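You operate a simulated robot arm through the tools that you are given. There is no shell and no other tool. Be economical: measure what you need, move in short steps, check, and stop when the job is done.

Carry out the task below with a simulated robot arm. There is one attempt and no reset: what you move stays moved.

TASK
Take the cover carton on the bare end of the long desk and put it away on the shelf under the upkeep table. Put the yellow rolled strap from the bare end of the long desk on top of the white answer booklet there and the blue rolled strap on the top of the media table. Take the glasses case and put it on the top of the paper bench. Pull the disc drawer open. Do these in any order. Set down upright: cover carton.
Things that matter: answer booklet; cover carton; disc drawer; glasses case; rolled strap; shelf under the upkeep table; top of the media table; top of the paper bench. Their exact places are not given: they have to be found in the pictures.

The check looks at the end state, three seconds after you hand in, the way a careful person would. Anything else that was tipped, shoved, dropped, spilled or broken makes it a failure. A push-on lid holds only when it is set on centred and level and pressed home; a screw cap is set on level and turned clockwise until tight.

THE ROBOT
A 7-joint arm with a fingered hand on a trunk, on a base that drives. Base frame: it is fixed to the floor where the robot stands at the start and does not move with it; the origin is under the middle of the robot, x ahead of it, y to its left, z up; the surface under the hand at the start is at about z = 0.74. Units: m, degrees, N and s.
With the tool pointing down near the work surface it reaches from about 0.2 to 0.66 m from the robot's upright axis, wherever it stands. Its first joint turns from -115.0 to 115.0 degrees. Places, roughly: answer booklet [0.5, -0.5, 0.75]; cover carton [0.5, 0, 0.75]; disc drawer [7, -2, 0.7]; glasses case (5x15x5 cm) [-1.6, 1.6, 0.3]; rolled strap [0.5, 0, 0.75]; shelf under the upkeep table [6.1, 9.1, 0.3]; top of the media table [4.2, -2.2, 0.8]; top of the paper bench [-1.5, -1.7, 0.8]. Payload 3.1 kg.
The tool frame sits at the grasp point between the pads (the TCP): z along the fingers, y along the line on which they close. The tips reach 0.022 m beyond it. The gripper opens to 0.112 m. The gripper's body begins 0.06 m behind the TCP. The gripper is a hand of 3 fingers: y runs from the thumb to the fingers, the wrist lies at [0, 0, -0.218] in the tool frame.
Orientation is that of the tool frame in the base frame, as [roll, pitch, yaw] about the fixed x, y, z axes, in that order (R = Rz(yaw) Ry(pitch) Rx(roll)). With the fingers straight down and closing along the base's y, the tool's x points along the base's -x, its y along +y and its z along -z.

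THE INTERFACE
- The arm moves only by the tool apply_moves. Its argument "moves" is a list of rows, each a list of 2 entries, a list of its own where there are three numbers: the shift along the base's x, y, z in units of 25 mm (1.0 is 25 mm), then the turn, a rotation vector about the base's x, y, z in units of 4 degrees (1.0 is 4 degrees). In form: [[[dx, dy, dz], [rx, ry, rz]], ...]. A call has 1 to 12 rows; each row shifts and turns the commanded pose from where the row before left it. A call with a number of a shift or a turn outside -1 to 1 is refused whole. Rows are played at 5 a second. More than 0.05 m and 8.6 degrees between two rows, and nothing of the call is played. Where a pose cannot be reached the arm comes as near as it can. A force on the tool above 40 N (or 10 N above the force at the start of the call, whichever is more), or a blocked arm, ends the call early, and 0.2 s more pass. In this call time passes only in rows, and 0.2 s behind the last. It gives the time, the measured TCP pose, the force on the tool (base axes), the opening and the grip force at its end, in the units of the frame above (readings bear some noise), with the torque about the TCP (base axes, N m) and any sound that the robot's microphone picked up.
- Cameras (640 x 400 px; columns grow to the right, rows downward): "scene" is now at [0.0071, 0.1347, 1.5391]; the picture's right is [-0.29, -0.96, 0.00], its down [-0.77, 0.23, -0.59] and it looks along [0.57, -0.17, -0.81] (base axes); focal length 268 px, centre (320, 200). "wrist" rides on the gripper at [0.066, 0.003, -0.08] in the tool frame; the picture's right is [-0.05, 1.00, 0.00], its down [-0.77, -0.04, -0.64] and it looks along [-0.64, -0.03, 0.77] (tool axes); focal length 275 px, centre (320, 200).
- capture(camera): a new picture of that camera. The clock stands still meanwhile.
- raise_lower(by): slides the trunk up (or, below 0, down) by that many m; the arm and the scene camera ride with it, the base frame stays. It gives what a move gives, with no picture.
- steer(legs): drives the robot by 1 to 6 legs, each [ahead, left, turn to the left] in m, m and degrees, along the robot's own axes; the way and the turn of a leg run together, so that a leg with both is an arc; at most 1.5 m and 180 degrees a leg. The arm and the cameras ride along, it lands a little off, and it stops where it bumps. It gives what a move gives.
- curl_fingers(finger1, finger2, thumb_bend): sets how far each is bent, from 0 (flat) to 1 (curled in); at 0.3 the hand is open as for a grip, at 0.7 the pads meet at the TCP. One left out holds its place. A second passes; each finger stops where it meets its share of the squeeze, and holds until it gets a number again. It is the only way to open and close the hand. It gives what a move gives, with no picture; readings hold the bend of each and the force on the fingers (four entries, about 0 where the hand has none), thumb and palm.
- aim_head(pan, tilt): turns the head with the scene camera to pan (to the left, within 155 degrees either way) and tilt (down, from -29 to 69), counted from straight ahead of the robot. It gives what a move gives.
- measure_at(camera, pixels): there is no depth. For up to 12 entries [column, row, z] of the newest picture of that camera ("zoom" is the newest enlarged one), the place [x, y] in the base frame at which the ray of that pixel passes the height z, good to about 0.002 m, but the place of the scene camera against the robot may be out by one fixed shift of up to 0.012 m in any direction. The clock stands still meanwhile.
- zoom(camera, box): a new picture of the part [left, top, right, bottom] of that camera's present view, enlarged. The clock stands still meanwhile.
- sign_off(): hands the job in; it is judged then, once.

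Keep the steps short. Do not move on a guess: measure, check each grasp and each placing, and mend mistakes. In all there are 110 turns and 98 pictures (those below and enlarged ones count). Leave the gripper open and the arm clear of the work at the hand-in unless told otherwise, and finish with a single line.

The tools are called by a JSON object that holds its "api" and its "payload". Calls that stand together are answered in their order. apply_moves: Moves the arm, as the interface text tells. Its arguments: {"type":"object","properties":{"moves":{"type":"array","items":{"type":"array"}}},"required":["moves"]} The other tools are called the same way: raise_lower (by) slides the trunk up or down; curl_fingers (finger1, finger2, thumb_bend) moves the fingers one by one; steer (legs) drives the base; aim_head (pan, tilt) turns the head that bears the scene camera; capture (camera) takes a picture; measure_at (camera, pixels) gives the place at which the rays of pixels pass given heights; zoom (camera, box) takes an enlarged picture of a part of a camera's view; sign_off () hands the job in.

At the start:

```text
time: 0.0
tool_pos: [0.3668, 0.0932, 1.0007]
ee_rot: [-180.0, 0.0, 180.0]
wrist_force: [0.0, -0.2, -0.6]
moment: [-0.01, -0.03, 0.01]
gripper_width: 0.1121
grasp_force: 0.1
shape: jaw
bend: [0.3, 0.3, 0.3]
finger forces: [0.0, 0.1, 0.0, 0.0, 0.0, 0.1]
trunk travel left (down, up): [-0.675, 0.315]
robot x, y, heading: [0.0006, 0.002, -0.1]
head pan, tilt: [-16.7, 53.7]
```

scene: 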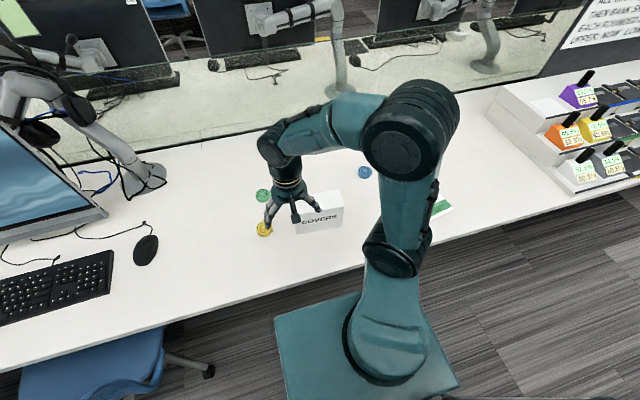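
wrist: 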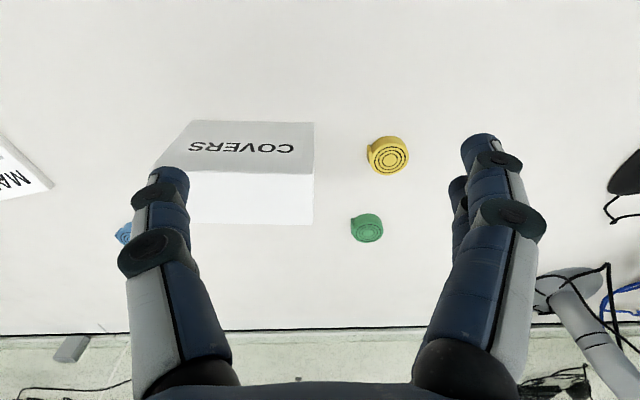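

I see the carton, yellow, green and blue straps near the hand. I'll measure these first and look towards the booklets on the right.

{"api": "measure_at", "payload": {"camera": "wrist", "pixels": [[388, 157, 0.76], [367, 228, 0.76], [124, 232, 0.76], [163, 168, 0.74], [312, 223, 0.74], [190, 223, 0.74], [190, 122, 0.84], [314, 122, 0.84], [313, 174, 0.84]]}}

{"api": "aim_head", "payload": {"pan": -40, "tilt": 50}}

{"api": "capture", "payload": {"camera": "scene"}}

{"api": "zoom", "payload": {"camera": "wrist", "box": [100, 90, 460, 315]}}

```text
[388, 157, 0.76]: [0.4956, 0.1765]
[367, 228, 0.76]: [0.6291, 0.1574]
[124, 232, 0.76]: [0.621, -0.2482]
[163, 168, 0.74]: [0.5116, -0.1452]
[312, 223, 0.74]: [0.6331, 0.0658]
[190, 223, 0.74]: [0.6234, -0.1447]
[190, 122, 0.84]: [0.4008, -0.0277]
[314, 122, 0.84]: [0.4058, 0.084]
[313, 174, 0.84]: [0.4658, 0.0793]
```

```text
time: 0.9
tool_pos: [0.3667, 0.0928, 1.0008]
ee_rot: [180.0, 0.0, 180.0]
wrist_force: [-0.3, -0.3, 0.5]
moment: [-0.04, -0.03, -0.01]
gripper_width: 0.112
grasp_force: 0.0
shape: jaw
bend: [0.3, 0.3, 0.3]
finger forces: [0.0, 0.0, 0.0, 0.0, 0.0, 0.0]
trunk travel left (down, up): [-0.675, 0.315]
robot x, y, heading: [-0.0001, 0.0005, 0.3]
head pan, tilt: [-40.0, 50.0]
```

```text
95 pictures are left
```

scene: 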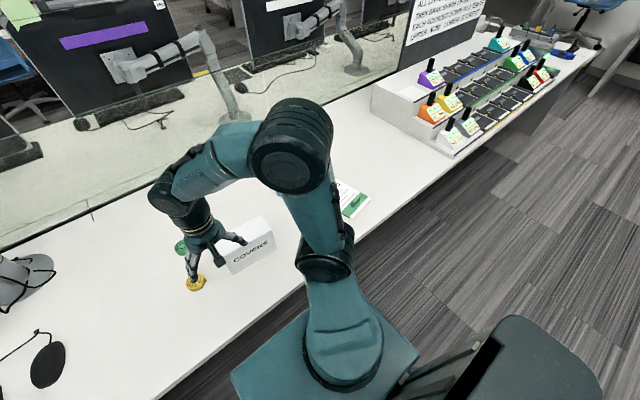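

```text
1.78 times, centred on (280, 202) of wrist
```

zoom: 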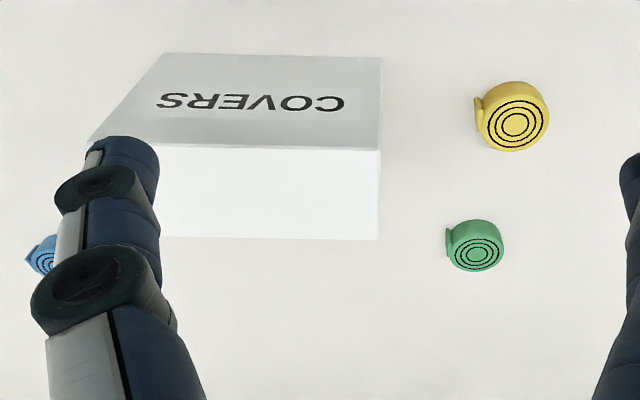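

The wrist picture is inverted: the COVERS face is the front of the carton, below it in the picture is its top. I measure it for various heights.

{"api": "measure_at", "payload": {"camera": "wrist", "pixels": [[190, 121, 0.74], [314, 123, 0.74], [313, 174, 0.82], [313, 174, 0.84], [313, 174, 0.8], [313, 223, 0.82], [190, 223, 0.82], [388, 157, 0.77], [124, 232, 0.77], [388, 157, 0.75], [150, 171, 0.82]]}}

{"api": "aim_head", "payload": {"pan": -45, "tilt": 25}}

{"api": "capture", "payload": {"camera": "scene"}}

{"api": "aim_head", "payload": {"pan": -110, "tilt": 20}}

{"api": "capture", "payload": {"camera": "scene"}}

{"api": "aim_head", "payload": {"pan": 150, "tilt": 25}}

{"api": "capture", "payload": {"camera": "scene"}}

{"api": "aim_head", "payload": {"pan": 80, "tilt": 20}}

{"api": "capture", "payload": {"camera": "scene"}}

```text
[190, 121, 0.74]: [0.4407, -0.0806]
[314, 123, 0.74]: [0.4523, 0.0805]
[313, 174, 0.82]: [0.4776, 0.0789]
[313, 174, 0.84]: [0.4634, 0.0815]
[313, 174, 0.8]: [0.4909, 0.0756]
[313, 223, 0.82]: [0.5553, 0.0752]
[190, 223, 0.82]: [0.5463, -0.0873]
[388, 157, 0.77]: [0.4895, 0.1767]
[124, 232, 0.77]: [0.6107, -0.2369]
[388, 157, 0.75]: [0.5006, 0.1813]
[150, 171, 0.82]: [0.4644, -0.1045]
```

```text
time: 1.8
tool_pos: [0.3668, 0.0926, 1.0007]
ee_rot: [180.0, 0.0, -180.0]
wrist_force: [0.4, 0.0, 0.0]
moment: [-0.04, -0.03, 0.03]
gripper_width: 0.112
grasp_force: 0.0
shape: jaw
bend: [0.3, 0.3, 0.3]
finger forces: [0.1, 0.0, 0.1, 0.1, 0.0, 0.0]
trunk travel left (down, up): [-0.675, 0.315]
robot x, y, heading: [-0.0002, 0.0025, -0.1]
head pan, tilt: [-45.0, 25.0]
```

```text
93 pictures are left
```

scene: 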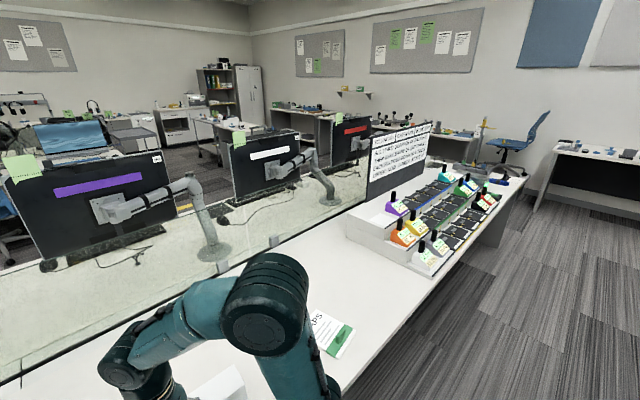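

```text
time: 3.1
tool_pos: [0.3681, 0.0927, 0.9998]
ee_rot: [180.0, 0.0, 179.9]
wrist_force: [-0.4, 0.2, -0.7]
moment: [-0.01, 0.02, 0.01]
gripper_width: 0.1118
grasp_force: 0.0
shape: jaw
bend: [0.3, 0.3, 0.3]
finger forces: [0.1, 0.0, 0.1, 0.1, 0.1, 0.0]
trunk travel left (down, up): [-0.675, 0.315]
robot x, y, heading: [-0.0002, -0.0016, 0.1]
head pan, tilt: [-110.0, 20.0]
```

```text
92 pictures are left
```

scene: 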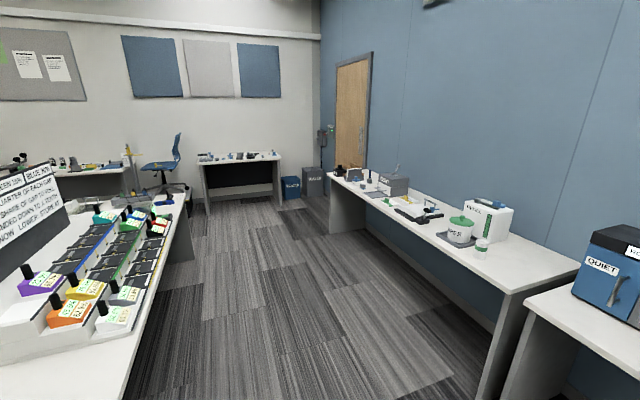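

```text
time: 6.8
tool_pos: [0.3679, 0.0926, 1.0011]
ee_rot: [180.0, 0.0, -180.0]
wrist_force: [0.5, 0.2, 0.0]
moment: [-0.01, -0.02, 0.02]
gripper_width: 0.1117
grasp_force: 0.0
shape: jaw
bend: [0.3, 0.3, 0.3]
finger forces: [0.0, 0.0, 0.0, 0.0, 0.0, 0.0]
trunk travel left (down, up): [-0.675, 0.315]
robot x, y, heading: [-0.0001, -0.0006, 0.1]
head pan, tilt: [150.0, 25.0]
```

```text
91 pictures are left
```

scene: 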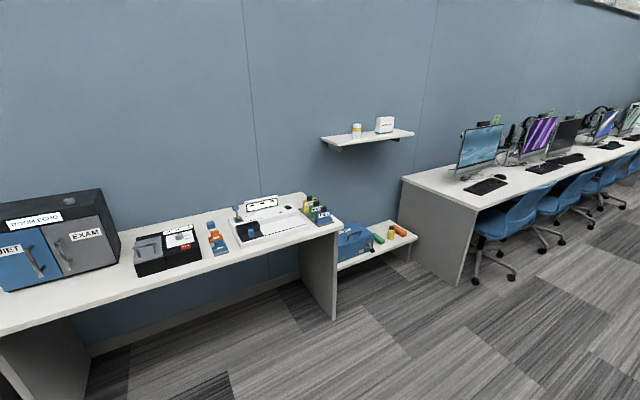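

```text
time: 8.2
tool_pos: [0.368, 0.0923, 0.9995]
ee_rot: [-180.0, 0.1, 180.0]
wrist_force: [0.5, -0.5, 0.1]
moment: [0.03, -0.02, 0.01]
gripper_width: 0.1117
grasp_force: 0.1
shape: jaw
bend: [0.3, 0.3, 0.3]
finger forces: [0.0, 0.0, 0.0, 0.0, 0.0, 0.0]
trunk travel left (down, up): [-0.675, 0.315]
robot x, y, heading: [0.0012, -0.0016, -0.1]
head pan, tilt: [80.0, 20.0]
```

```text
90 pictures are left
```

scene: 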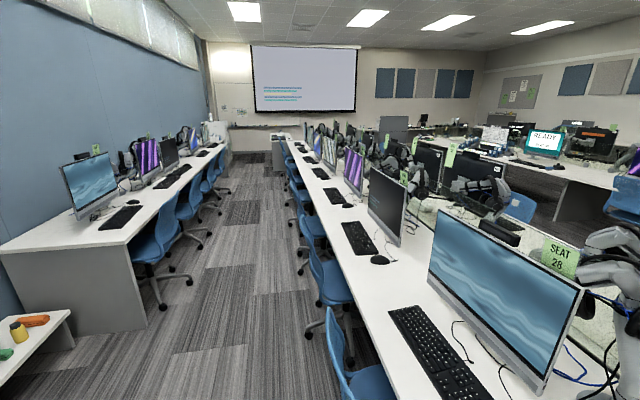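

The orange item on the low shelf behind is probably the glasses case. First the yellow strap: I look closely at the booklet.

{"api": "aim_head", "payload": {"pan": -42, "tilt": 40}}

{"api": "capture", "payload": {"camera": "scene"}}

{"api": "zoom", "payload": {"camera": "scene", "box": [260, 100, 420, 300]}}

```text
time: 10.2
tool_pos: [0.3675, 0.093, 1.0013]
ee_rot: [-180.0, -0.1, 179.9]
wrist_force: [0.1, 0.9, -0.3]
moment: [0.01, 0.01, 0.0]
gripper_width: 0.1121
grasp_force: 0.0
shape: jaw
bend: [0.3, 0.3, 0.3]
finger forces: [0.1, 0.0, 0.1, 0.0, 0.0, 0.0]
trunk travel left (down, up): [-0.675, 0.315]
robot x, y, heading: [0.0057, -0.0045, 0.1]
head pan, tilt: [-42.0, 40.0]
```

```text
89 pictures are left
```

scene: 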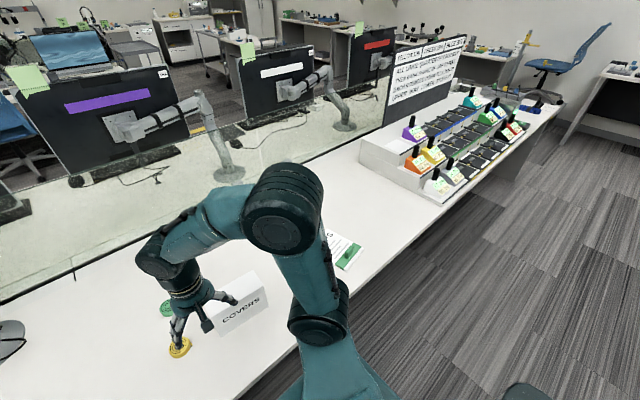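

```text
2.00 times, centred on (340, 200) of scene
```

zoom: 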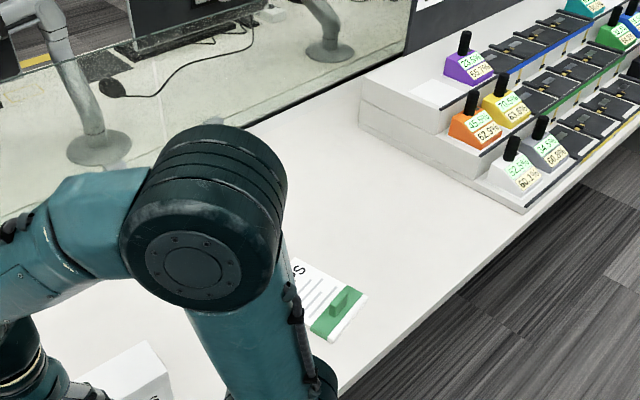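

I move over the yellow strap and stop at z≈0.86 for a close look.

{"api": "apply_moves", "payload": {"moves": [[[1, 0.7, 0], [0, 0, 0]], [[1, 0.7, 0], [0, 0, 0]], [[1, 0.7, -1], [0, 0, 0]], [[1, 0.7, -1], [0, 0, 0]], [[0.3, 0.6, -1], [0, 0, 0]], [[0, 0, -1], [0, 0, 0]]]}}

{"api": "capture", "payload": {"camera": "wrist"}}

{"api": "zoom", "payload": {"camera": "scene", "box": [140, 180, 380, 330]}}

```text
time: 11.6
tool_pos: [0.4743, 0.1784, 0.8985]
ee_rot: [-180.0, 0.0, -179.9]
wrist_force: [0.2, 0.4, 0.2]
moment: [-0.02, 0.05, 0.05]
gripper_width: 0.1122
grasp_force: 0.0
shape: jaw
bend: [0.3, 0.3, 0.3]
finger forces: [0.0, 0.0, 0.0, 0.0, 0.1, 0.0]
trunk travel left (down, up): [-0.675, 0.315]
robot x, y, heading: [-0.0009, 0.0007, 0.2]
head pan, tilt: [-42.0, 40.0]
```

```text
87 pictures are left
```

wrist: 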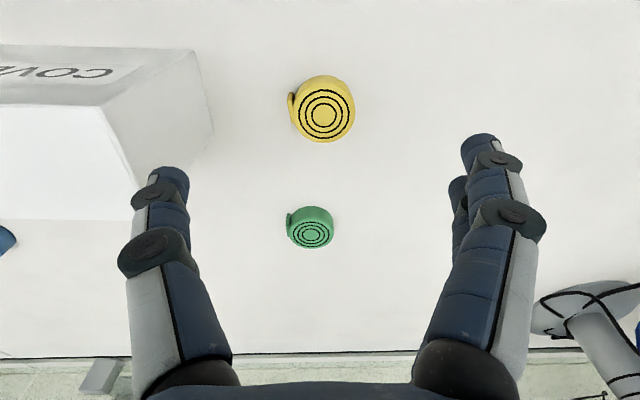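

```text
2.67 times, centred on (260, 255) of scene
```

zoom: 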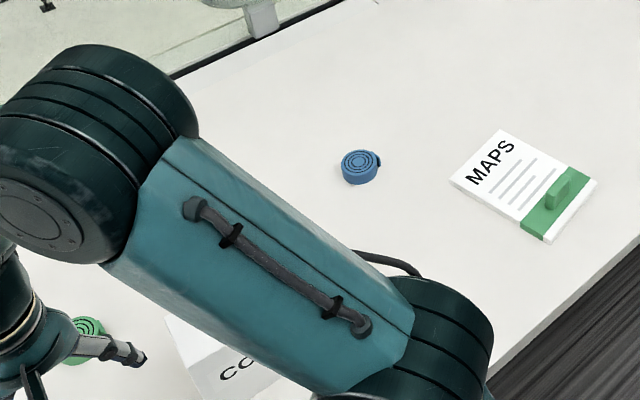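

{"api": "measure_at", "payload": {"camera": "wrist", "pixels": [[324, 112, 0.76], [324, 115, 0.765], [291, 105, 0.75], [324, 143, 0.765], [324, 76, 0.74]]}}

{"api": "measure_at", "payload": {"camera": "zoom", "pixels": [[360, 165, 0.765], [451, 182, 0.745], [498, 130, 0.745], [598, 180, 0.745], [550, 243, 0.745], [525, 186, 0.745], [168, 318, 0.855]]}}

```text
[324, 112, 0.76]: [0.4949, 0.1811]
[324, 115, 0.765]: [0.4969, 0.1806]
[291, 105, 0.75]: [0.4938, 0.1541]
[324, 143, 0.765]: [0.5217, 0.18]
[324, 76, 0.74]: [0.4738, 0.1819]
```

```text
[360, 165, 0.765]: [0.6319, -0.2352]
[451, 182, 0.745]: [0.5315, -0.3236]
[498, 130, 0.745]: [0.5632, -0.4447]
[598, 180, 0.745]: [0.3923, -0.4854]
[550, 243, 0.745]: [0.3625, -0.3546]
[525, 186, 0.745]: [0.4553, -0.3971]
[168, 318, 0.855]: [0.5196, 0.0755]
```

Only the MAPS booklet (white with green band) is on the desk here, centre (0.46,-0.40). Yellow strap centre (0.496,0.181). I descend over it.

{"api": "apply_moves", "payload": {"moves": [[[0.87, 0.1, -0.3], [0, 0, 0]], [[0, 0, -1], [0, 0, 0]], [[0, 0, -1], [0, 0, 0]], [[0, 0, -1], [0, 0, 0]], [[0, 0, -1], [0, 0, 0]], [[0, 0, -0.9], [0, 0, 0]]]}}

{"api": "curl_fingers", "payload": {"finger1": 0.7, "finger2": 0.7, "thumb_bend": 0.7}}

{"api": "capture", "payload": {"camera": "wrist"}}

```text
time: 13.0
tool_pos: [0.4985, 0.1816, 0.7704]
ee_rot: [-179.9, 0.0, 180.0]
wrist_force: [1.2, -0.7, 0.3]
moment: [-0.01, 0.0, -0.03]
gripper_width: 0.1119
grasp_force: 0.0
shape: jaw
bend: [0.3, 0.3, 0.3]
finger forces: [0.0, 0.0, 0.1, 0.1, 0.2, 0.1]
trunk travel left (down, up): [-0.675, 0.315]
robot x, y, heading: [0.0018, 0.0018, -0.1]
head pan, tilt: [-42.0, 40.0]
```

```text
time: 14.0
tool_pos: [0.4974, 0.1812, 0.7713]
ee_rot: [-179.9, 0.1, -180.0]
wrist_force: [0.7, -0.6, -0.5]
moment: [-0.01, 0.02, 0.01]
gripper_width: 0.0415
grasp_force: 16.6
shape: fingers
bend: [0.58, 0.56, 0.6]
finger forces: [8.2, 9.1, 0.1, 0.0, 16.7, 0.0]
trunk travel left (down, up): [-0.675, 0.315]
robot x, y, heading: [-0.0017, -0.0027, -0.1]
head pan, tilt: [-42.0, 40.0]
```

```text
85 pictures are left
```

wrist: 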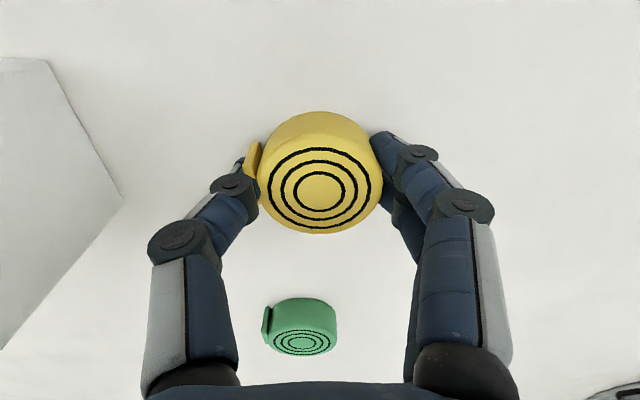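

Strap held (16 N). Lift and carry over the carton to the booklet.

{"api": "apply_moves", "payload": {"moves": [[[0, 0, 1], [0, 0, 0]], [[0, 0, 1], [0, 0, 0]], [[0, 0, 1], [0, 0, 0]], [[-1, 0, 1], [0, 0, 0]], [[-1, 0, 1], [0, 0, 0]], [[-1, -0.5, 1], [0, 0, 0]], [[-1, -1, 1], [0, 0, 0]], [[0, -1, 0], [0, 0, 0]], [[0, -1, 0], [0, 0, 0]], [[0, -1, 0], [0, 0, 0]], [[0, -1, 0], [0, 0, 0]], [[0, -1, 0], [0, 0, 0]]]}}

{"api": "apply_moves", "payload": {"moves": [[[0, -1, 0], [0, 0, 0]], [[0, -1, 0], [0, 0, 0]], [[0, -1, 0], [0, 0, 0]], [[0, -1, 0], [0, 0, 0]], [[0, -1, 0], [0, 0, 0]], [[0, -1, 0], [0, 0, 0]], [[0, -1, 0], [0, 0, 0]], [[0, -1, 0], [0, 0, 0]], [[0, -1, 0], [0, 0, 0]], [[1, -1, 0], [0, 0, 0]], [[1, -1, 0], [0, 0, 0]], [[1, -1, 0], [0, 0, 0]]]}}

{"api": "capture", "payload": {"camera": "wrist"}}

{"api": "capture", "payload": {"camera": "scene"}}

```text
time: 16.6
tool_pos: [0.3954, 0.0185, 0.9453]
ee_rot: [179.9, 0.1, -180.0]
wrist_force: [0.2, 0.3, -0.4]
moment: [0.0, 0.0, 0.01]
gripper_width: 0.0411
grasp_force: 16.8
shape: fingers
bend: [0.58, 0.57, 0.6]
finger forces: [8.1, 9.2, 0.0, 0.0, 16.6, 0.0]
trunk travel left (down, up): [-0.675, 0.315]
robot x, y, heading: [0.0028, 0.0038, -0.2]
head pan, tilt: [-42.0, 40.0]
```

```text
time: 19.2
tool_pos: [0.4724, -0.2829, 0.9444]
ee_rot: [180.0, -0.2, 180.0]
wrist_force: [0.6, -0.4, -0.1]
moment: [0.05, 0.04, -0.02]
gripper_width: 0.0417
grasp_force: 17.0
shape: fingers
bend: [0.58, 0.57, 0.6]
finger forces: [8.2, 9.2, 0.0, 0.1, 16.5, 0.0]
trunk travel left (down, up): [-0.675, 0.315]
robot x, y, heading: [0.0024, -0.0009, -0.0]
head pan, tilt: [-42.0, 40.0]
```

```text
84 pictures are left
```

wrist: 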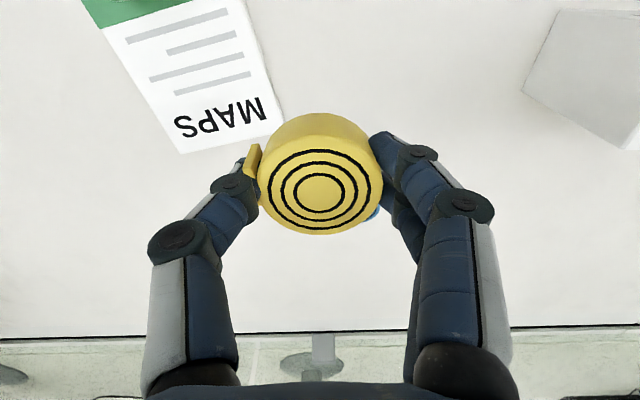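

```text
83 pictures are left
```

scene: 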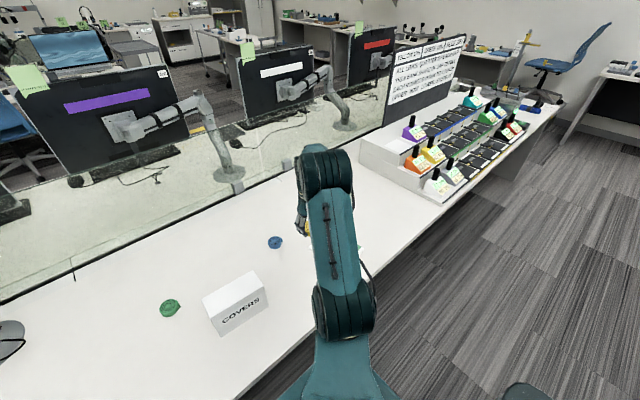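

{"api": "measure_at", "payload": {"camera": "wrist", "pixels": [[179, 152, 0.745], [285, 118, 0.745], [102, 27, 0.745], [205, 65, 0.745], [240, 0, 0.745], [195, 60, 0.745], [377, 213, 0.76], [190, 80, 0.745]]}}

```text
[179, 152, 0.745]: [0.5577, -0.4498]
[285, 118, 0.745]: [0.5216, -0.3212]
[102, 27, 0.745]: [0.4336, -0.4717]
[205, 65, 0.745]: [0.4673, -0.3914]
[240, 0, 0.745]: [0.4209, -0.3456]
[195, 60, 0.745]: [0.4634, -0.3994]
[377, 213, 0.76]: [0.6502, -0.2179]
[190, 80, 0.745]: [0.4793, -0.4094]
```

White part of the booklet is centred near (0.48,-0.40). Move over it and down to z≈0.79.

{"api": "apply_moves", "payload": {"moves": [[[0.3, -1, 0], [0, 0, 0]], [[0, -1, 0], [0, 0, 0]], [[0, -1, 0], [0, 0, 0]], [[0, -1, 0], [0, 0, 0]], [[0, -0.7, -1], [0, 0, 0]], [[0, 0, -1], [0, 0, 0]], [[0, 0, -1], [0, 0, 0]], [[0, 0, -1], [0, 0, 0]], [[0, 0, -1], [0, 0, 0]], [[0, 0, -0.8], [0, 0, 0]], [[0, 0, -0.3], [0, 0, 0]]]}}

{"api": "capture", "payload": {"camera": "wrist"}}

```text
time: 21.6
tool_pos: [0.4782, -0.399, 0.7916]
ee_rot: [180.0, -0.1, -179.9]
wrist_force: [0.0, 0.3, -0.4]
moment: [-0.03, -0.01, -0.01]
gripper_width: 0.0409
grasp_force: 17.2
shape: fingers
bend: [0.58, 0.57, 0.6]
finger forces: [8.2, 9.1, 0.0, 0.0, 16.4, 0.1]
trunk travel left (down, up): [-0.675, 0.315]
robot x, y, heading: [-0.0049, -0.0029, 0.0]
head pan, tilt: [-42.0, 40.0]
```

```text
82 pictures are left
```

wrist: 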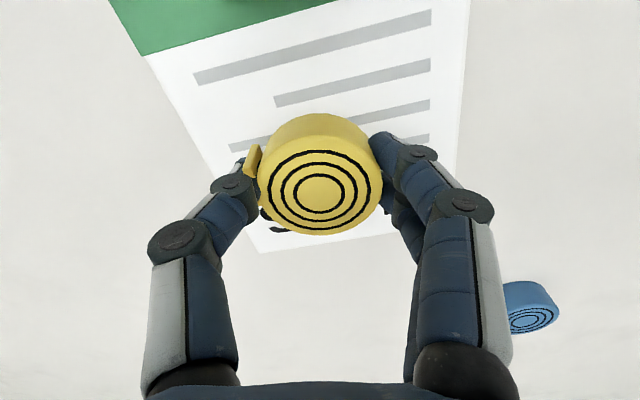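

Centred over the white part. Lower in small steps until contact.

{"api": "apply_moves", "payload": {"moves": [[[0, 0, -0.15], [0, 0, 0]], [[0, 0, -0.1], [0, 0, 0]]]}}

{"api": "apply_moves", "payload": {"moves": [[[0, 0, -0.1], [0, 0, 0]]]}}

{"api": "apply_moves", "payload": {"moves": [[[0, 0, -0.08], [0, 0, 0]]]}}

```text
time: 22.2
tool_pos: [0.4784, -0.3995, 0.787]
ee_rot: [180.0, -0.1, 180.0]
wrist_force: [-0.1, 0.0, -0.1]
moment: [0.02, 0.05, 0.0]
gripper_width: 0.0408
grasp_force: 17.0
shape: fingers
bend: [0.58, 0.57, 0.6]
finger forces: [8.2, 9.2, 0.0, 0.1, 16.5, 0.1]
trunk travel left (down, up): [-0.675, 0.315]
robot x, y, heading: [0.002, 0.0029, 0.1]
head pan, tilt: [-42.0, 40.0]
```

```text
time: 22.6
tool_pos: [0.4796, -0.3984, 0.7842]
ee_rot: [-179.9, 0.0, -179.9]
wrist_force: [-0.7, -0.1, -0.4]
moment: [0.0, -0.02, -0.02]
gripper_width: 0.041
grasp_force: 16.7
shape: fingers
bend: [0.58, 0.57, 0.6]
finger forces: [8.1, 9.3, 0.0, 0.0, 16.5, 0.1]
trunk travel left (down, up): [-0.675, 0.315]
robot x, y, heading: [-0.0006, 0.0014, 0.1]
head pan, tilt: [-42.0, 40.0]
```

```text
time: 23.0
tool_pos: [0.48, -0.3995, 0.7818]
ee_rot: [180.0, 0.1, 180.0]
wrist_force: [-0.1, 0.0, -1.0]
moment: [-0.01, -0.02, 0.0]
gripper_width: 0.0411
grasp_force: 16.6
shape: fingers
bend: [0.58, 0.57, 0.6]
finger forces: [8.3, 9.2, 0.0, 0.0, 16.5, 0.0]
trunk travel left (down, up): [-0.675, 0.315]
robot x, y, heading: [-0.001, -0.0018, 0.1]
head pan, tilt: [-42.0, 40.0]
```

{"api": "apply_moves", "payload": {"moves": [[[0, 0, -0.08], [0, 0, 0]]]}}

{"api": "apply_moves", "payload": {"moves": [[[0, 0, -0.08], [0, 0, 0]]]}}

{"api": "apply_moves", "payload": {"moves": [[[0, 0, -0.06], [0, 0, 0]]]}}

```text
time: 23.4
tool_pos: [0.4794, -0.399, 0.7805]
ee_rot: [179.9, 0.1, 180.0]
wrist_force: [-0.1, 0.7, 3.3]
moment: [-0.01, 0.01, 0.02]
gripper_width: 0.0411
grasp_force: 17.0
shape: fingers
bend: [0.58, 0.57, 0.6]
finger forces: [8.3, 9.5, 0.1, 0.1, 17.0, 0.0]
trunk travel left (down, up): [-0.675, 0.315]
robot x, y, heading: [-0.0005, 0.001, -0.0]
head pan, tilt: [-42.0, 40.0]
```

```text
time: 23.8
tool_pos: [0.4786, -0.399, 0.7798]
ee_rot: [-179.8, 0.0, 179.9]
wrist_force: [0.2, -0.2, 13.1]
moment: [0.0, -0.03, 0.0]
gripper_width: 0.0412
grasp_force: 18.2
shape: fingers
bend: [0.59, 0.58, 0.61]
finger forces: [8.9, 10.3, 0.1, 0.0, 17.5, 0.1]
trunk travel left (down, up): [-0.675, 0.315]
robot x, y, heading: [-0.0001, 0.0029, 0.2]
head pan, tilt: [-42.0, 40.0]
```

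```text
time: 24.2
tool_pos: [0.4785, -0.3984, 0.7789]
ee_rot: [-179.8, 0.2, 179.9]
wrist_force: [1.6, -0.1, 19.8]
moment: [0.0, -0.05, 0.01]
gripper_width: 0.0406
grasp_force: 18.9
shape: fingers
bend: [0.6, 0.59, 0.61]
finger forces: [8.9, 10.5, 0.0, 0.0, 18.1, 0.0]
trunk travel left (down, up): [-0.675, 0.315]
robot x, y, heading: [-0.0038, 0.0012, -0.2]
head pan, tilt: [-42.0, 40.0]
```

Contact (z≈0.780). Ease up by 2 mm, open, and lift.

{"api": "apply_moves", "payload": {"moves": [[[0, 0, 0.1], [0, 0, 0]]]}}

{"api": "curl_fingers", "payload": {"finger1": 0.3, "finger2": 0.3, "thumb_bend": 0.3}}

{"api": "apply_moves", "payload": {"moves": [[[0, 0, 0.5], [0, 0, 0]], [[0, 0, 1], [0, 0, 0]], [[0, 0, 1], [0, 0, 0]], [[0, 0, 1], [0, 0, 0]], [[0.6, 1, 1], [0, 0, 0]], [[1, 1, 0.3], [0, 0, 0]], [[1, 1, 0], [0, 0, 0]], [[1, 1, 0], [0, 0, 0]], [[1, 1, 0], [0, 0, 0]], [[1, 1, 0], [0, 0, 0]], [[0, 1, 0], [0, 0, 0]]]}}

{"api": "capture", "payload": {"camera": "wrist"}}

{"api": "zoom", "payload": {"camera": "scene", "box": [140, 180, 380, 330]}}

```text
time: 24.6
tool_pos: [0.4781, -0.3983, 0.7794]
ee_rot: [-179.9, 0.1, -180.0]
wrist_force: [1.7, -1.1, 12.7]
moment: [-0.07, -0.07, 0.0]
gripper_width: 0.041
grasp_force: 18.2
shape: fingers
bend: [0.6, 0.59, 0.61]
finger forces: [8.3, 10.0, 0.0, 0.1, 18.3, 0.0]
trunk travel left (down, up): [-0.675, 0.315]
robot x, y, heading: [0.0013, -0.0006, 0.2]
head pan, tilt: [-42.0, 40.0]
```

```text
time: 25.6
tool_pos: [0.4783, -0.3992, 0.7804]
ee_rot: [-180.0, 0.0, 179.9]
wrist_force: [0.2, 0.1, 0.3]
moment: [-0.05, 0.0, 0.0]
gripper_width: 0.1112
grasp_force: 0.0
shape: fingers
bend: [0.3, 0.3, 0.3]
finger forces: [0.0, 0.0, 0.1, 0.0, 0.0, 0.0]
trunk travel left (down, up): [-0.675, 0.315]
robot x, y, heading: [0.0023, -0.0015, 0.0]
head pan, tilt: [-42.0, 40.0]
```

```text
time: 28.0
tool_pos: [0.6138, -0.2213, 0.8991]
ee_rot: [179.9, 0.0, -180.0]
wrist_force: [0.2, -0.2, -0.8]
moment: [-0.02, 0.01, 0.0]
gripper_width: 0.1113
grasp_force: 0.2
shape: fingers
bend: [0.3, 0.3, 0.3]
finger forces: [0.0, 0.1, 0.0, 0.0, 0.0, 0.0]
out of reach, approached as far as the arm can: row 10
trunk travel left (down, up): [-0.675, 0.315]
robot x, y, heading: [-0.0005, 0.0006, -0.0]
head pan, tilt: [-42.0, 40.0]
```

```text
81 pictures are left
```

wrist: 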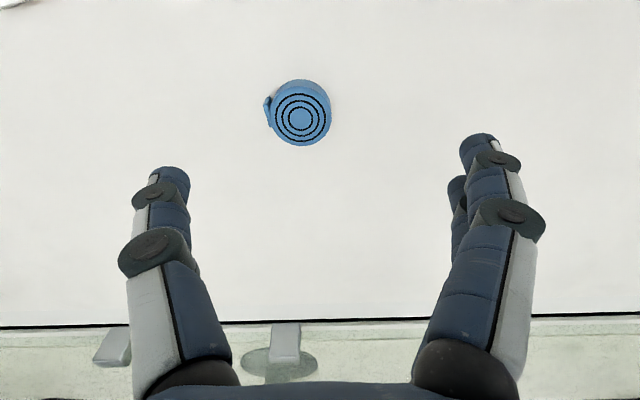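

```text
2.67 times, centred on (260, 255) of scene
```

zoom: 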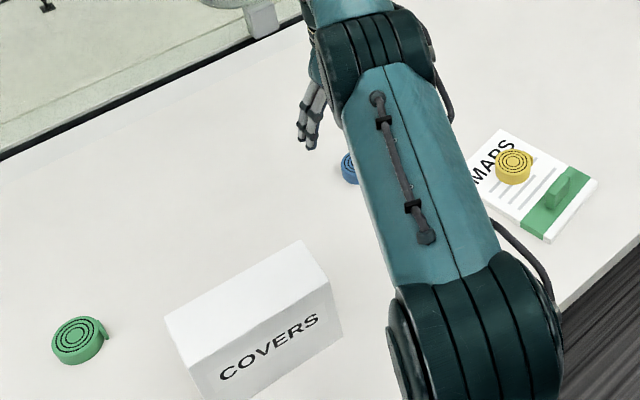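

Yellow strap rests on the white part. Blue strap is near the reach limit; I measure it and strafe right a little.

{"api": "measure_at", "payload": {"camera": "wrist", "pixels": [[300, 118, 0.765], [300, 115, 0.765]]}}

{"api": "apply_moves", "payload": {"moves": [[[-1, 0, 0], [0, 0, 0]], [[-1, 0, 0], [0, 0, 0]], [[-1, 0, 0], [0, 0, 0]]]}}

{"api": "steer", "payload": {"legs": [[0, -0.2, 0]]}}

{"api": "capture", "payload": {"camera": "wrist"}}

```text
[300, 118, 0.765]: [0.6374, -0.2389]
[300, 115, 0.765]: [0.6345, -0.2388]
```

```text
time: 28.8
tool_pos: [0.5386, -0.2239, 0.8997]
ee_rot: [179.9, 0.2, -179.9]
wrist_force: [-0.4, 0.1, 0.8]
moment: [0.06, -0.03, 0.01]
gripper_width: 0.1111
grasp_force: 0.0
shape: fingers
bend: [0.3, 0.3, 0.3]
finger forces: [0.0, 0.1, 0.0, 0.1, 0.0, 0.1]
trunk travel left (down, up): [-0.675, 0.315]
robot x, y, heading: [0.0022, -0.0003, -0.2]
head pan, tilt: [-42.0, 40.0]
```

```text
time: 30.4
tool_pos: [0.5386, -0.4238, 0.9002]
ee_rot: [180.0, 0.0, -180.0]
wrist_force: [-1.1, -0.3, 0.3]
moment: [0.02, -0.01, 0.01]
gripper_width: 0.1112
grasp_force: 0.0
shape: fingers
bend: [0.3, 0.3, 0.3]
finger forces: [0.0, 0.1, 0.1, 0.1, 0.0, 0.0]
trunk travel left (down, up): [-0.675, 0.315]
robot x, y, heading: [-0.0025, -0.1956, 0.1]
head pan, tilt: [-42.0, 40.0]
```

```text
79 pictures are left
```

wrist: 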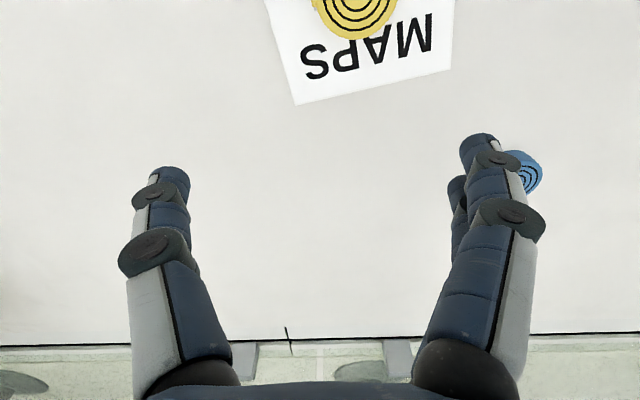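

Move over the blue strap at (0.636,-0.238) and descend.

{"api": "apply_moves", "payload": {"moves": [[[0.5, 1, 0], [0, 0, 0]], [[0.5, 1, 0], [0, 0, 0]], [[0.5, 1, 0], [0, 0, 0]], [[0.5, 1, 0], [0, 0, 0]], [[0.5, 1, 0], [0, 0, 0]], [[0.5, 1, 0], [0, 0, 0]], [[0.5, 1, -0.7], [0, 0, 0]], [[0.4, 0.4, -1], [0, 0, 0]], [[0, 0, -1], [0, 0, 0]], [[0, 0, -1], [0, 0, 0]]]}}

{"api": "capture", "payload": {"camera": "wrist"}}

```text
time: 32.6
tool_pos: [0.6373, -0.2384, 0.8057]
ee_rot: [-180.0, 0.0, -179.9]
wrist_force: [-0.8, -0.8, 0.4]
moment: [0.01, 0.02, 0.0]
gripper_width: 0.1113
grasp_force: 0.1
shape: fingers
bend: [0.3, 0.3, 0.3]
finger forces: [0.0, 0.1, 0.0, 0.0, 0.1, 0.0]
trunk travel left (down, up): [-0.675, 0.315]
robot x, y, heading: [-0.0011, -0.1986, -0.1]
head pan, tilt: [-42.0, 40.0]
```

```text
78 pictures are left
```

wrist: 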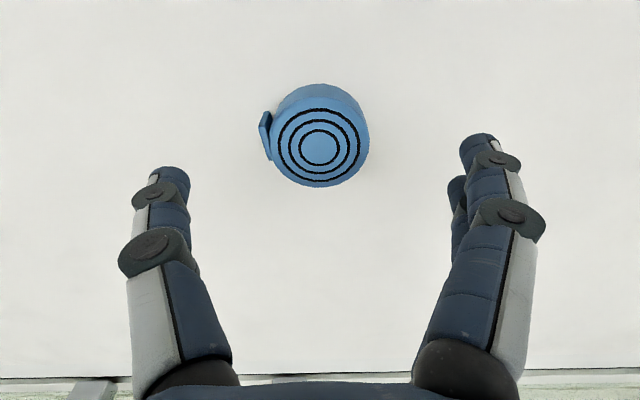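

Aligned. Down 35 mm, close, lift and retract.

{"api": "apply_moves", "payload": {"moves": [[[0, 0, -0.7], [0, 0, 0]], [[0, 0, -0.7], [0, 0, 0]]]}}

{"api": "curl_fingers", "payload": {"finger1": 0.7, "finger2": 0.7, "thumb_bend": 0.7}}

{"api": "apply_moves", "payload": {"moves": [[[0, 0, 1], [0, 0, 0]], [[0, 0, 1], [0, 0, 0]], [[0, 0, 1], [0, 0, 0]], [[-1, 0, 1], [0, 0, 0]], [[-1, 0, 1], [0, 0, 0]], [[-1, 0, 1], [0, 0, 0]], [[-1, 0, 1], [0, 0, 0]], [[-1, 0, 1], [0, 0, 0]], [[-1, 0, 1], [0, 0, 0]], [[-1, 0, 0], [0, 0, 0]], [[-1, 0, 0], [0, 0, 0]], [[-1, 0, 0], [0, 0, 0]]]}}

{"api": "aim_head", "payload": {"pan": -80, "tilt": 15}}

{"api": "capture", "payload": {"camera": "scene"}}

{"api": "capture", "payload": {"camera": "wrist"}}

```text
time: 33.2
tool_pos: [0.6353, -0.2375, 0.7708]
ee_rot: [180.0, 0.0, -179.9]
wrist_force: [0.9, -0.1, -0.6]
moment: [-0.02, 0.0, 0.02]
gripper_width: 0.111
grasp_force: 0.0
shape: fingers
bend: [0.3, 0.3, 0.3]
finger forces: [0.1, 0.0, 0.0, 0.1, 0.1, 0.0]
trunk travel left (down, up): [-0.675, 0.315]
robot x, y, heading: [-0.0012, -0.1985, -0.2]
head pan, tilt: [-42.0, 40.0]
```

```text
time: 34.2
tool_pos: [0.6357, -0.2374, 0.7719]
ee_rot: [180.0, 0.1, 180.0]
wrist_force: [0.0, 1.1, -0.7]
moment: [-0.03, -0.04, 0.02]
gripper_width: 0.0409
grasp_force: 17.0
shape: fingers
bend: [0.58, 0.56, 0.6]
finger forces: [7.8, 9.2, 0.0, 0.0, 16.7, 0.0]
trunk travel left (down, up): [-0.675, 0.315]
robot x, y, heading: [-0.0024, -0.1981, 0.0]
head pan, tilt: [-42.0, 40.0]
```

```text
time: 36.8
tool_pos: [0.4095, -0.2376, 0.9962]
ee_rot: [-179.9, 0.0, -180.0]
wrist_force: [0.0, 0.5, -0.1]
moment: [0.02, -0.03, 0.02]
gripper_width: 0.0406
grasp_force: 16.7
shape: fingers
bend: [0.58, 0.56, 0.6]
finger forces: [7.8, 9.1, 0.0, 0.0, 16.5, 0.1]
trunk travel left (down, up): [-0.675, 0.315]
robot x, y, heading: [-0.0005, -0.1986, -0.1]
head pan, tilt: [-42.0, 40.0]
```

```text
time: 37.8
tool_pos: [0.413, -0.2371, 0.9959]
ee_rot: [-180.0, 0.0, -179.9]
wrist_force: [0.1, -0.1, 0.7]
moment: [-0.01, -0.02, -0.01]
gripper_width: 0.0409
grasp_force: 16.5
shape: fingers
bend: [0.58, 0.56, 0.6]
finger forces: [8.0, 9.3, 0.1, 0.0, 16.4, 0.1]
trunk travel left (down, up): [-0.675, 0.315]
robot x, y, heading: [0.0009, -0.1996, 0.1]
head pan, tilt: [-80.0, 15.0]
```

```text
77 pictures are left
```

scene: 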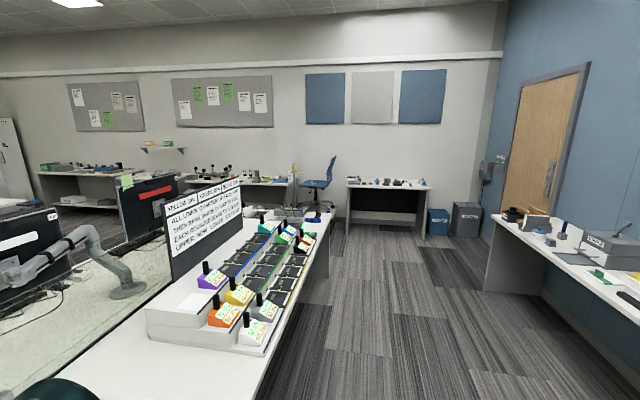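

```text
76 pictures are left
```

wrist: 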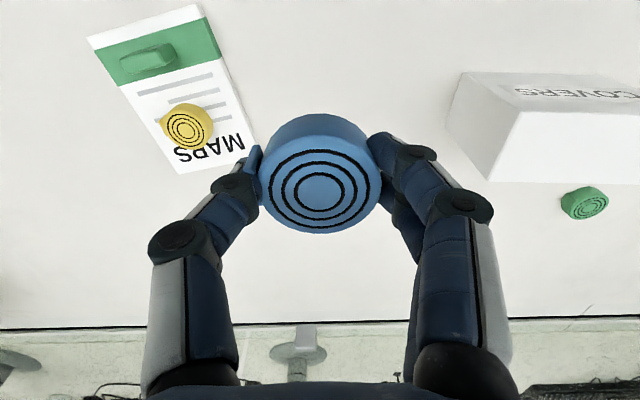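

Blue strap held. I measure the floor layout to find the way round the desk end and identify the media table.

{"api": "measure_at", "payload": {"camera": "scene", "pixels": [[347, 234, 0], [424, 238, 0], [325, 275, 0], [487, 292, 0], [390, 183, 0.78], [240, 181, 0.78], [90, 170, 0.78], [150, 208, 0], [312, 228, 0], [500, 215, 0.75], [330, 218, 0.74]]}}

{"api": "aim_head", "payload": {"pan": -30, "tilt": 10}}

{"api": "capture", "payload": {"camera": "scene"}}

{"api": "aim_head", "payload": {"pan": 30, "tilt": 10}}

{"api": "capture", "payload": {"camera": "scene"}}

```text
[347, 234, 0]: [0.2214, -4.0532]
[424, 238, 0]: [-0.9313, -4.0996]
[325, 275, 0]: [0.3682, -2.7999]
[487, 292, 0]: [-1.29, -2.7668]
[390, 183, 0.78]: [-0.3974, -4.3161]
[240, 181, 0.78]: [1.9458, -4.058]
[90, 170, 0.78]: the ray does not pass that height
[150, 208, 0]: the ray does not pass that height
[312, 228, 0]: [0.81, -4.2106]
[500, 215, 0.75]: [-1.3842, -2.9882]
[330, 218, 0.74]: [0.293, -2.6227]
```

```text
time: 39.0
tool_pos: [0.412, -0.2382, 0.9959]
ee_rot: [180.0, 0.0, -179.9]
wrist_force: [-0.5, -0.5, 0.1]
moment: [0.05, -0.01, 0.01]
gripper_width: 0.0407
grasp_force: 16.8
shape: fingers
bend: [0.58, 0.56, 0.6]
finger forces: [7.9, 9.2, 0.0, 0.0, 16.4, 0.0]
trunk travel left (down, up): [-0.675, 0.315]
robot x, y, heading: [0.0003, -0.196, -0.1]
head pan, tilt: [-30.0, 10.0]
```

```text
75 pictures are left
```

scene: 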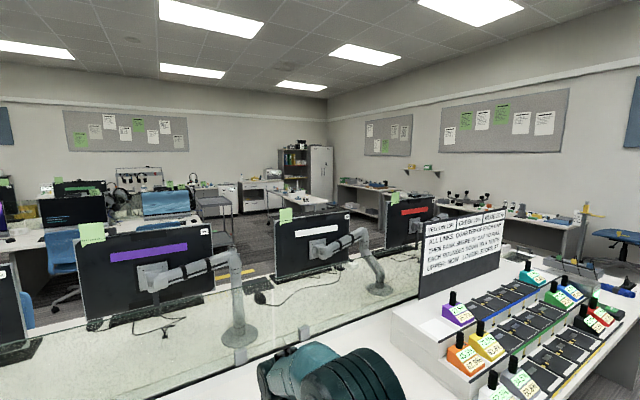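

```text
time: 40.3
tool_pos: [0.4111, -0.2365, 0.9967]
ee_rot: [-180.0, 0.1, 179.9]
wrist_force: [-0.6, -0.1, -0.8]
moment: [0.01, 0.0, 0.01]
gripper_width: 0.0406
grasp_force: 16.2
shape: fingers
bend: [0.58, 0.56, 0.6]
finger forces: [7.9, 9.2, 0.0, 0.0, 16.5, 0.1]
trunk travel left (down, up): [-0.675, 0.315]
robot x, y, heading: [-0.0002, -0.1994, 0.1]
head pan, tilt: [30.0, 10.0]
```

```text
74 pictures are left
```

scene: 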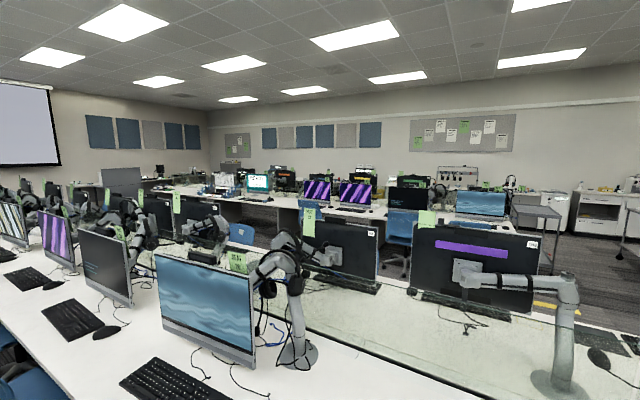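

The media table appears to be the table around (295,195) in the pan −30 view. I check the floor near the robot on the right for obstacles before driving.

{"api": "aim_head", "payload": {"pan": -120, "tilt": 55}}

{"api": "capture", "payload": {"camera": "scene"}}

```text
time: 42.6
tool_pos: [0.4127, -0.2372, 0.9964]
ee_rot: [-180.0, 0.0, -179.9]
wrist_force: [0.9, 1.1, -1.6]
moment: [-0.05, -0.02, 0.03]
gripper_width: 0.0405
grasp_force: 16.8
shape: fingers
bend: [0.58, 0.56, 0.6]
finger forces: [7.9, 9.2, 0.0, 0.0, 16.5, 0.1]
trunk travel left (down, up): [-0.675, 0.315]
robot x, y, heading: [-0.0021, -0.2032, 0.2]
head pan, tilt: [-120.0, 55.0]
```

```text
73 pictures are left
```

scene: 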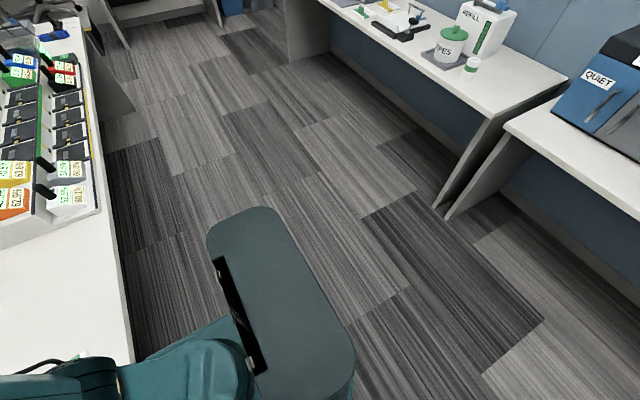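

That dark piece is the robot's own body; the aisle is clear. Back off, turn right and drive down the aisle to the desk end, then face +x.

{"api": "steer", "payload": {"legs": [[-0.3, 0, 0], [0, 0, -90], [1.5, 0, 0], [1.5, 0, 0], [0.15, 0, 0], [0, 0, 90]]}}

{"api": "aim_head", "payload": {"pan": 0, "tilt": 22}}

{"api": "capture", "payload": {"camera": "scene"}}

```text
time: 67.3
tool_pos: [0.1445, -3.3528, 0.9965]
ee_rot: [-180.0, -0.1, -178.1]
wrist_force: [-0.6, 0.3, -0.1]
moment: [0.0, 0.0, 0.01]
gripper_width: 0.04
grasp_force: 16.9
shape: fingers
bend: [0.59, 0.56, 0.6]
finger forces: [7.7, 9.3, 0.0, 0.0, 16.4, 0.0]
trunk travel left (down, up): [-0.675, 0.315]
robot x, y, heading: [-0.2663, -3.3274, 1.8]
head pan, tilt: [-120.0, 55.0]
```

```text
time: 69.3
tool_pos: [0.1438, -3.3529, 0.9959]
ee_rot: [-179.9, -0.1, -178.1]
wrist_force: [-0.1, 0.0, 0.2]
moment: [0.0, 0.06, -0.02]
gripper_width: 0.0399
grasp_force: 16.5
shape: fingers
bend: [0.59, 0.56, 0.6]
finger forces: [7.7, 9.3, 0.0, 0.0, 16.4, 0.0]
trunk travel left (down, up): [-0.675, 0.315]
robot x, y, heading: [-0.267, -3.3286, 2.0]
head pan, tilt: [0.0, 22.0]
```

```text
72 pictures are left
```

scene: 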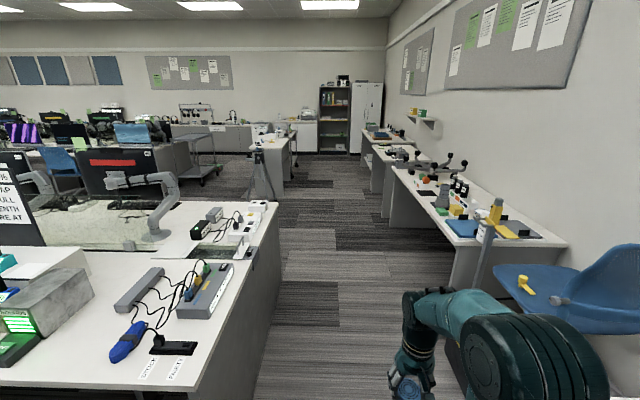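

{"api": "measure_at", "payload": {"camera": "scene", "pixels": [[280, 205, 0.74], [243, 300, 0.74], [452, 290, 0], [394, 172, 0.78], [495, 275, 0.5], [495, 275, 0.9], [252, 195, 0], [290, 145, 0.78], [258, 150, 0.78], [262, 197, 0], [530, 245, 0.78], [490, 225, 0.9]]}}

{"api": "zoom", "payload": {"camera": "scene", "box": [160, 90, 400, 240]}}

```text
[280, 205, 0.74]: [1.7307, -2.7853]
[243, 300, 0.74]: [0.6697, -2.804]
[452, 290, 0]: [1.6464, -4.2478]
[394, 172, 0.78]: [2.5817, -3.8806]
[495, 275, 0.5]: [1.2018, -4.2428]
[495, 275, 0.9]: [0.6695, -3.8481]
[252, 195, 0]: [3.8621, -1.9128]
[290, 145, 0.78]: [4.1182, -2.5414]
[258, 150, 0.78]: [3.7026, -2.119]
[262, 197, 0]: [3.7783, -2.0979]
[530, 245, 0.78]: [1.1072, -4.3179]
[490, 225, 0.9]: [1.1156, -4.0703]
```

```text
2.67 times, centred on (280, 165) of scene
```

zoom: 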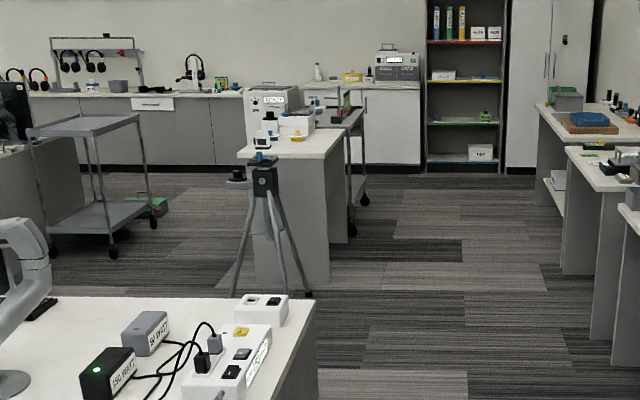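

Media table end is at x≈3.7, right edge y≈−2.5, with a tripod at its near end. Drive along the passage to its right side and face it.

{"api": "steer", "payload": {"legs": [[1.5, 0, -2], [1.5, 0, 0], [1.25, 0, 0], [0, 0, 90]]}}

{"api": "aim_head", "payload": {"pan": 0, "tilt": 38}}

{"api": "capture", "payload": {"camera": "scene"}}

```text
time: 93.7
tool_pos: [4.0786, -2.8293, 0.9956]
ee_rot: [180.0, 0.0, -90.7]
wrist_force: [-0.1, -0.5, -0.1]
moment: [0.01, -0.04, -0.04]
gripper_width: 0.04
grasp_force: 16.0
shape: fingers
bend: [0.59, 0.56, 0.6]
finger forces: [7.6, 9.3, 0.0, 0.0, 16.4, 0.0]
trunk travel left (down, up): [-0.675, 0.315]
robot x, y, heading: [4.0403, -3.2404, 89.3]
head pan, tilt: [0.0, 22.0]
```

```text
time: 94.5
tool_pos: [4.0766, -2.831, 0.9953]
ee_rot: [-180.0, -0.1, -90.7]
wrist_force: [-0.1, -0.2, -0.7]
moment: [0.02, 0.0, -0.02]
gripper_width: 0.0399
grasp_force: 16.6
shape: fingers
bend: [0.59, 0.56, 0.6]
finger forces: [7.5, 9.3, 0.1, 0.0, 16.4, 0.0]
trunk travel left (down, up): [-0.675, 0.315]
robot x, y, heading: [4.0371, -3.2435, 89.4]
head pan, tilt: [0.0, 38.0]
```

```text
70 pictures are left
```

scene: 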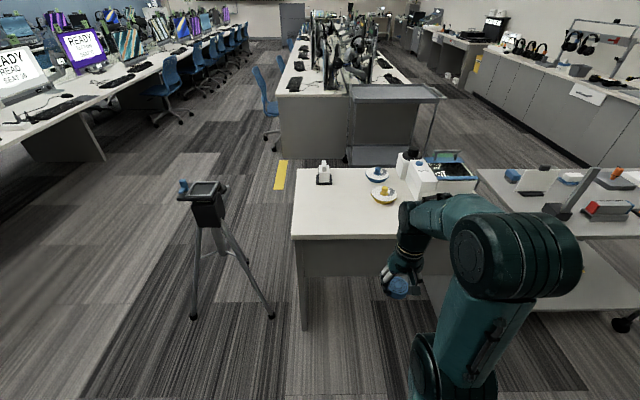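

{"api": "measure_at", "payload": {"camera": "scene", "pixels": [[292, 238, 0.76], [296, 169, 0.76], [470, 190, 0.76], [395, 236, 0.76], [340, 215, 0.76], [385, 203, 0.76], [324, 184, 0.76], [305, 328, 0], [550, 235, 0.76], [377, 178, 0.76], [345, 205, 0.76]]}}

{"api": "zoom", "payload": {"camera": "scene", "box": [280, 140, 640, 350]}}

```text
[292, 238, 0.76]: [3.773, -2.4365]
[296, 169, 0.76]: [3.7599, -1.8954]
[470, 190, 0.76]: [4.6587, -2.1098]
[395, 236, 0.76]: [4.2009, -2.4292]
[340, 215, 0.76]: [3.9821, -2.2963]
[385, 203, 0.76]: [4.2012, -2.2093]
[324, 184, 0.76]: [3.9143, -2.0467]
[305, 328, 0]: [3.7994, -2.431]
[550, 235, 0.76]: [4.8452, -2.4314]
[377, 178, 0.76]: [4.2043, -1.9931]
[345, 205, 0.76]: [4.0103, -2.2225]
```

```text
1.78 times, centred on (460, 245) of scene
```

zoom: 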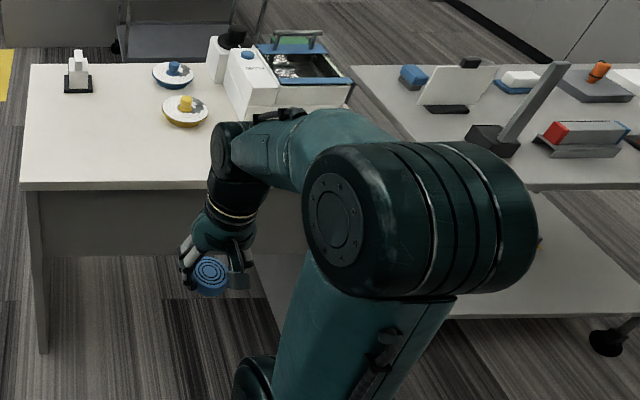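

The white table is the media table (centre 4.2,−2.17). Clear spot at about (3.97,−2.28). Drive ahead 0.42 m.

{"api": "steer", "payload": {"legs": [[0.42, 0, 0]]}}

{"api": "capture", "payload": {"camera": "wrist"}}

```text
time: 97.1
tool_pos: [4.0835, -2.4119, 0.9948]
ee_rot: [180.0, 0.0, -90.6]
wrist_force: [-0.6, 0.1, -1.2]
moment: [0.01, 0.01, 0.02]
gripper_width: 0.0397
grasp_force: 16.5
shape: fingers
bend: [0.59, 0.56, 0.6]
finger forces: [7.6, 9.3, 0.0, 0.1, 16.3, 0.0]
trunk travel left (down, up): [-0.675, 0.315]
robot x, y, heading: [4.0383, -2.8228, 89.6]
head pan, tilt: [0.0, 38.0]
```

```text
68 pictures are left
```

wrist: 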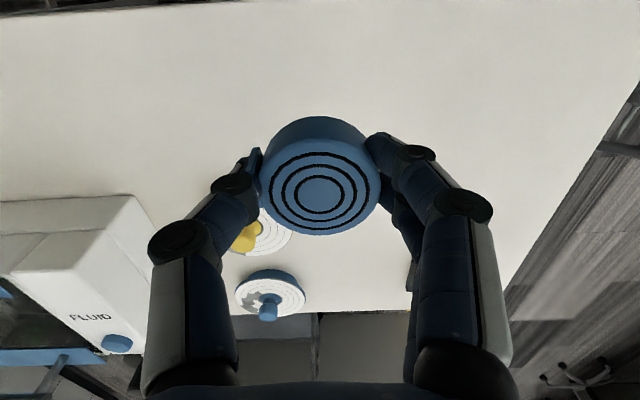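

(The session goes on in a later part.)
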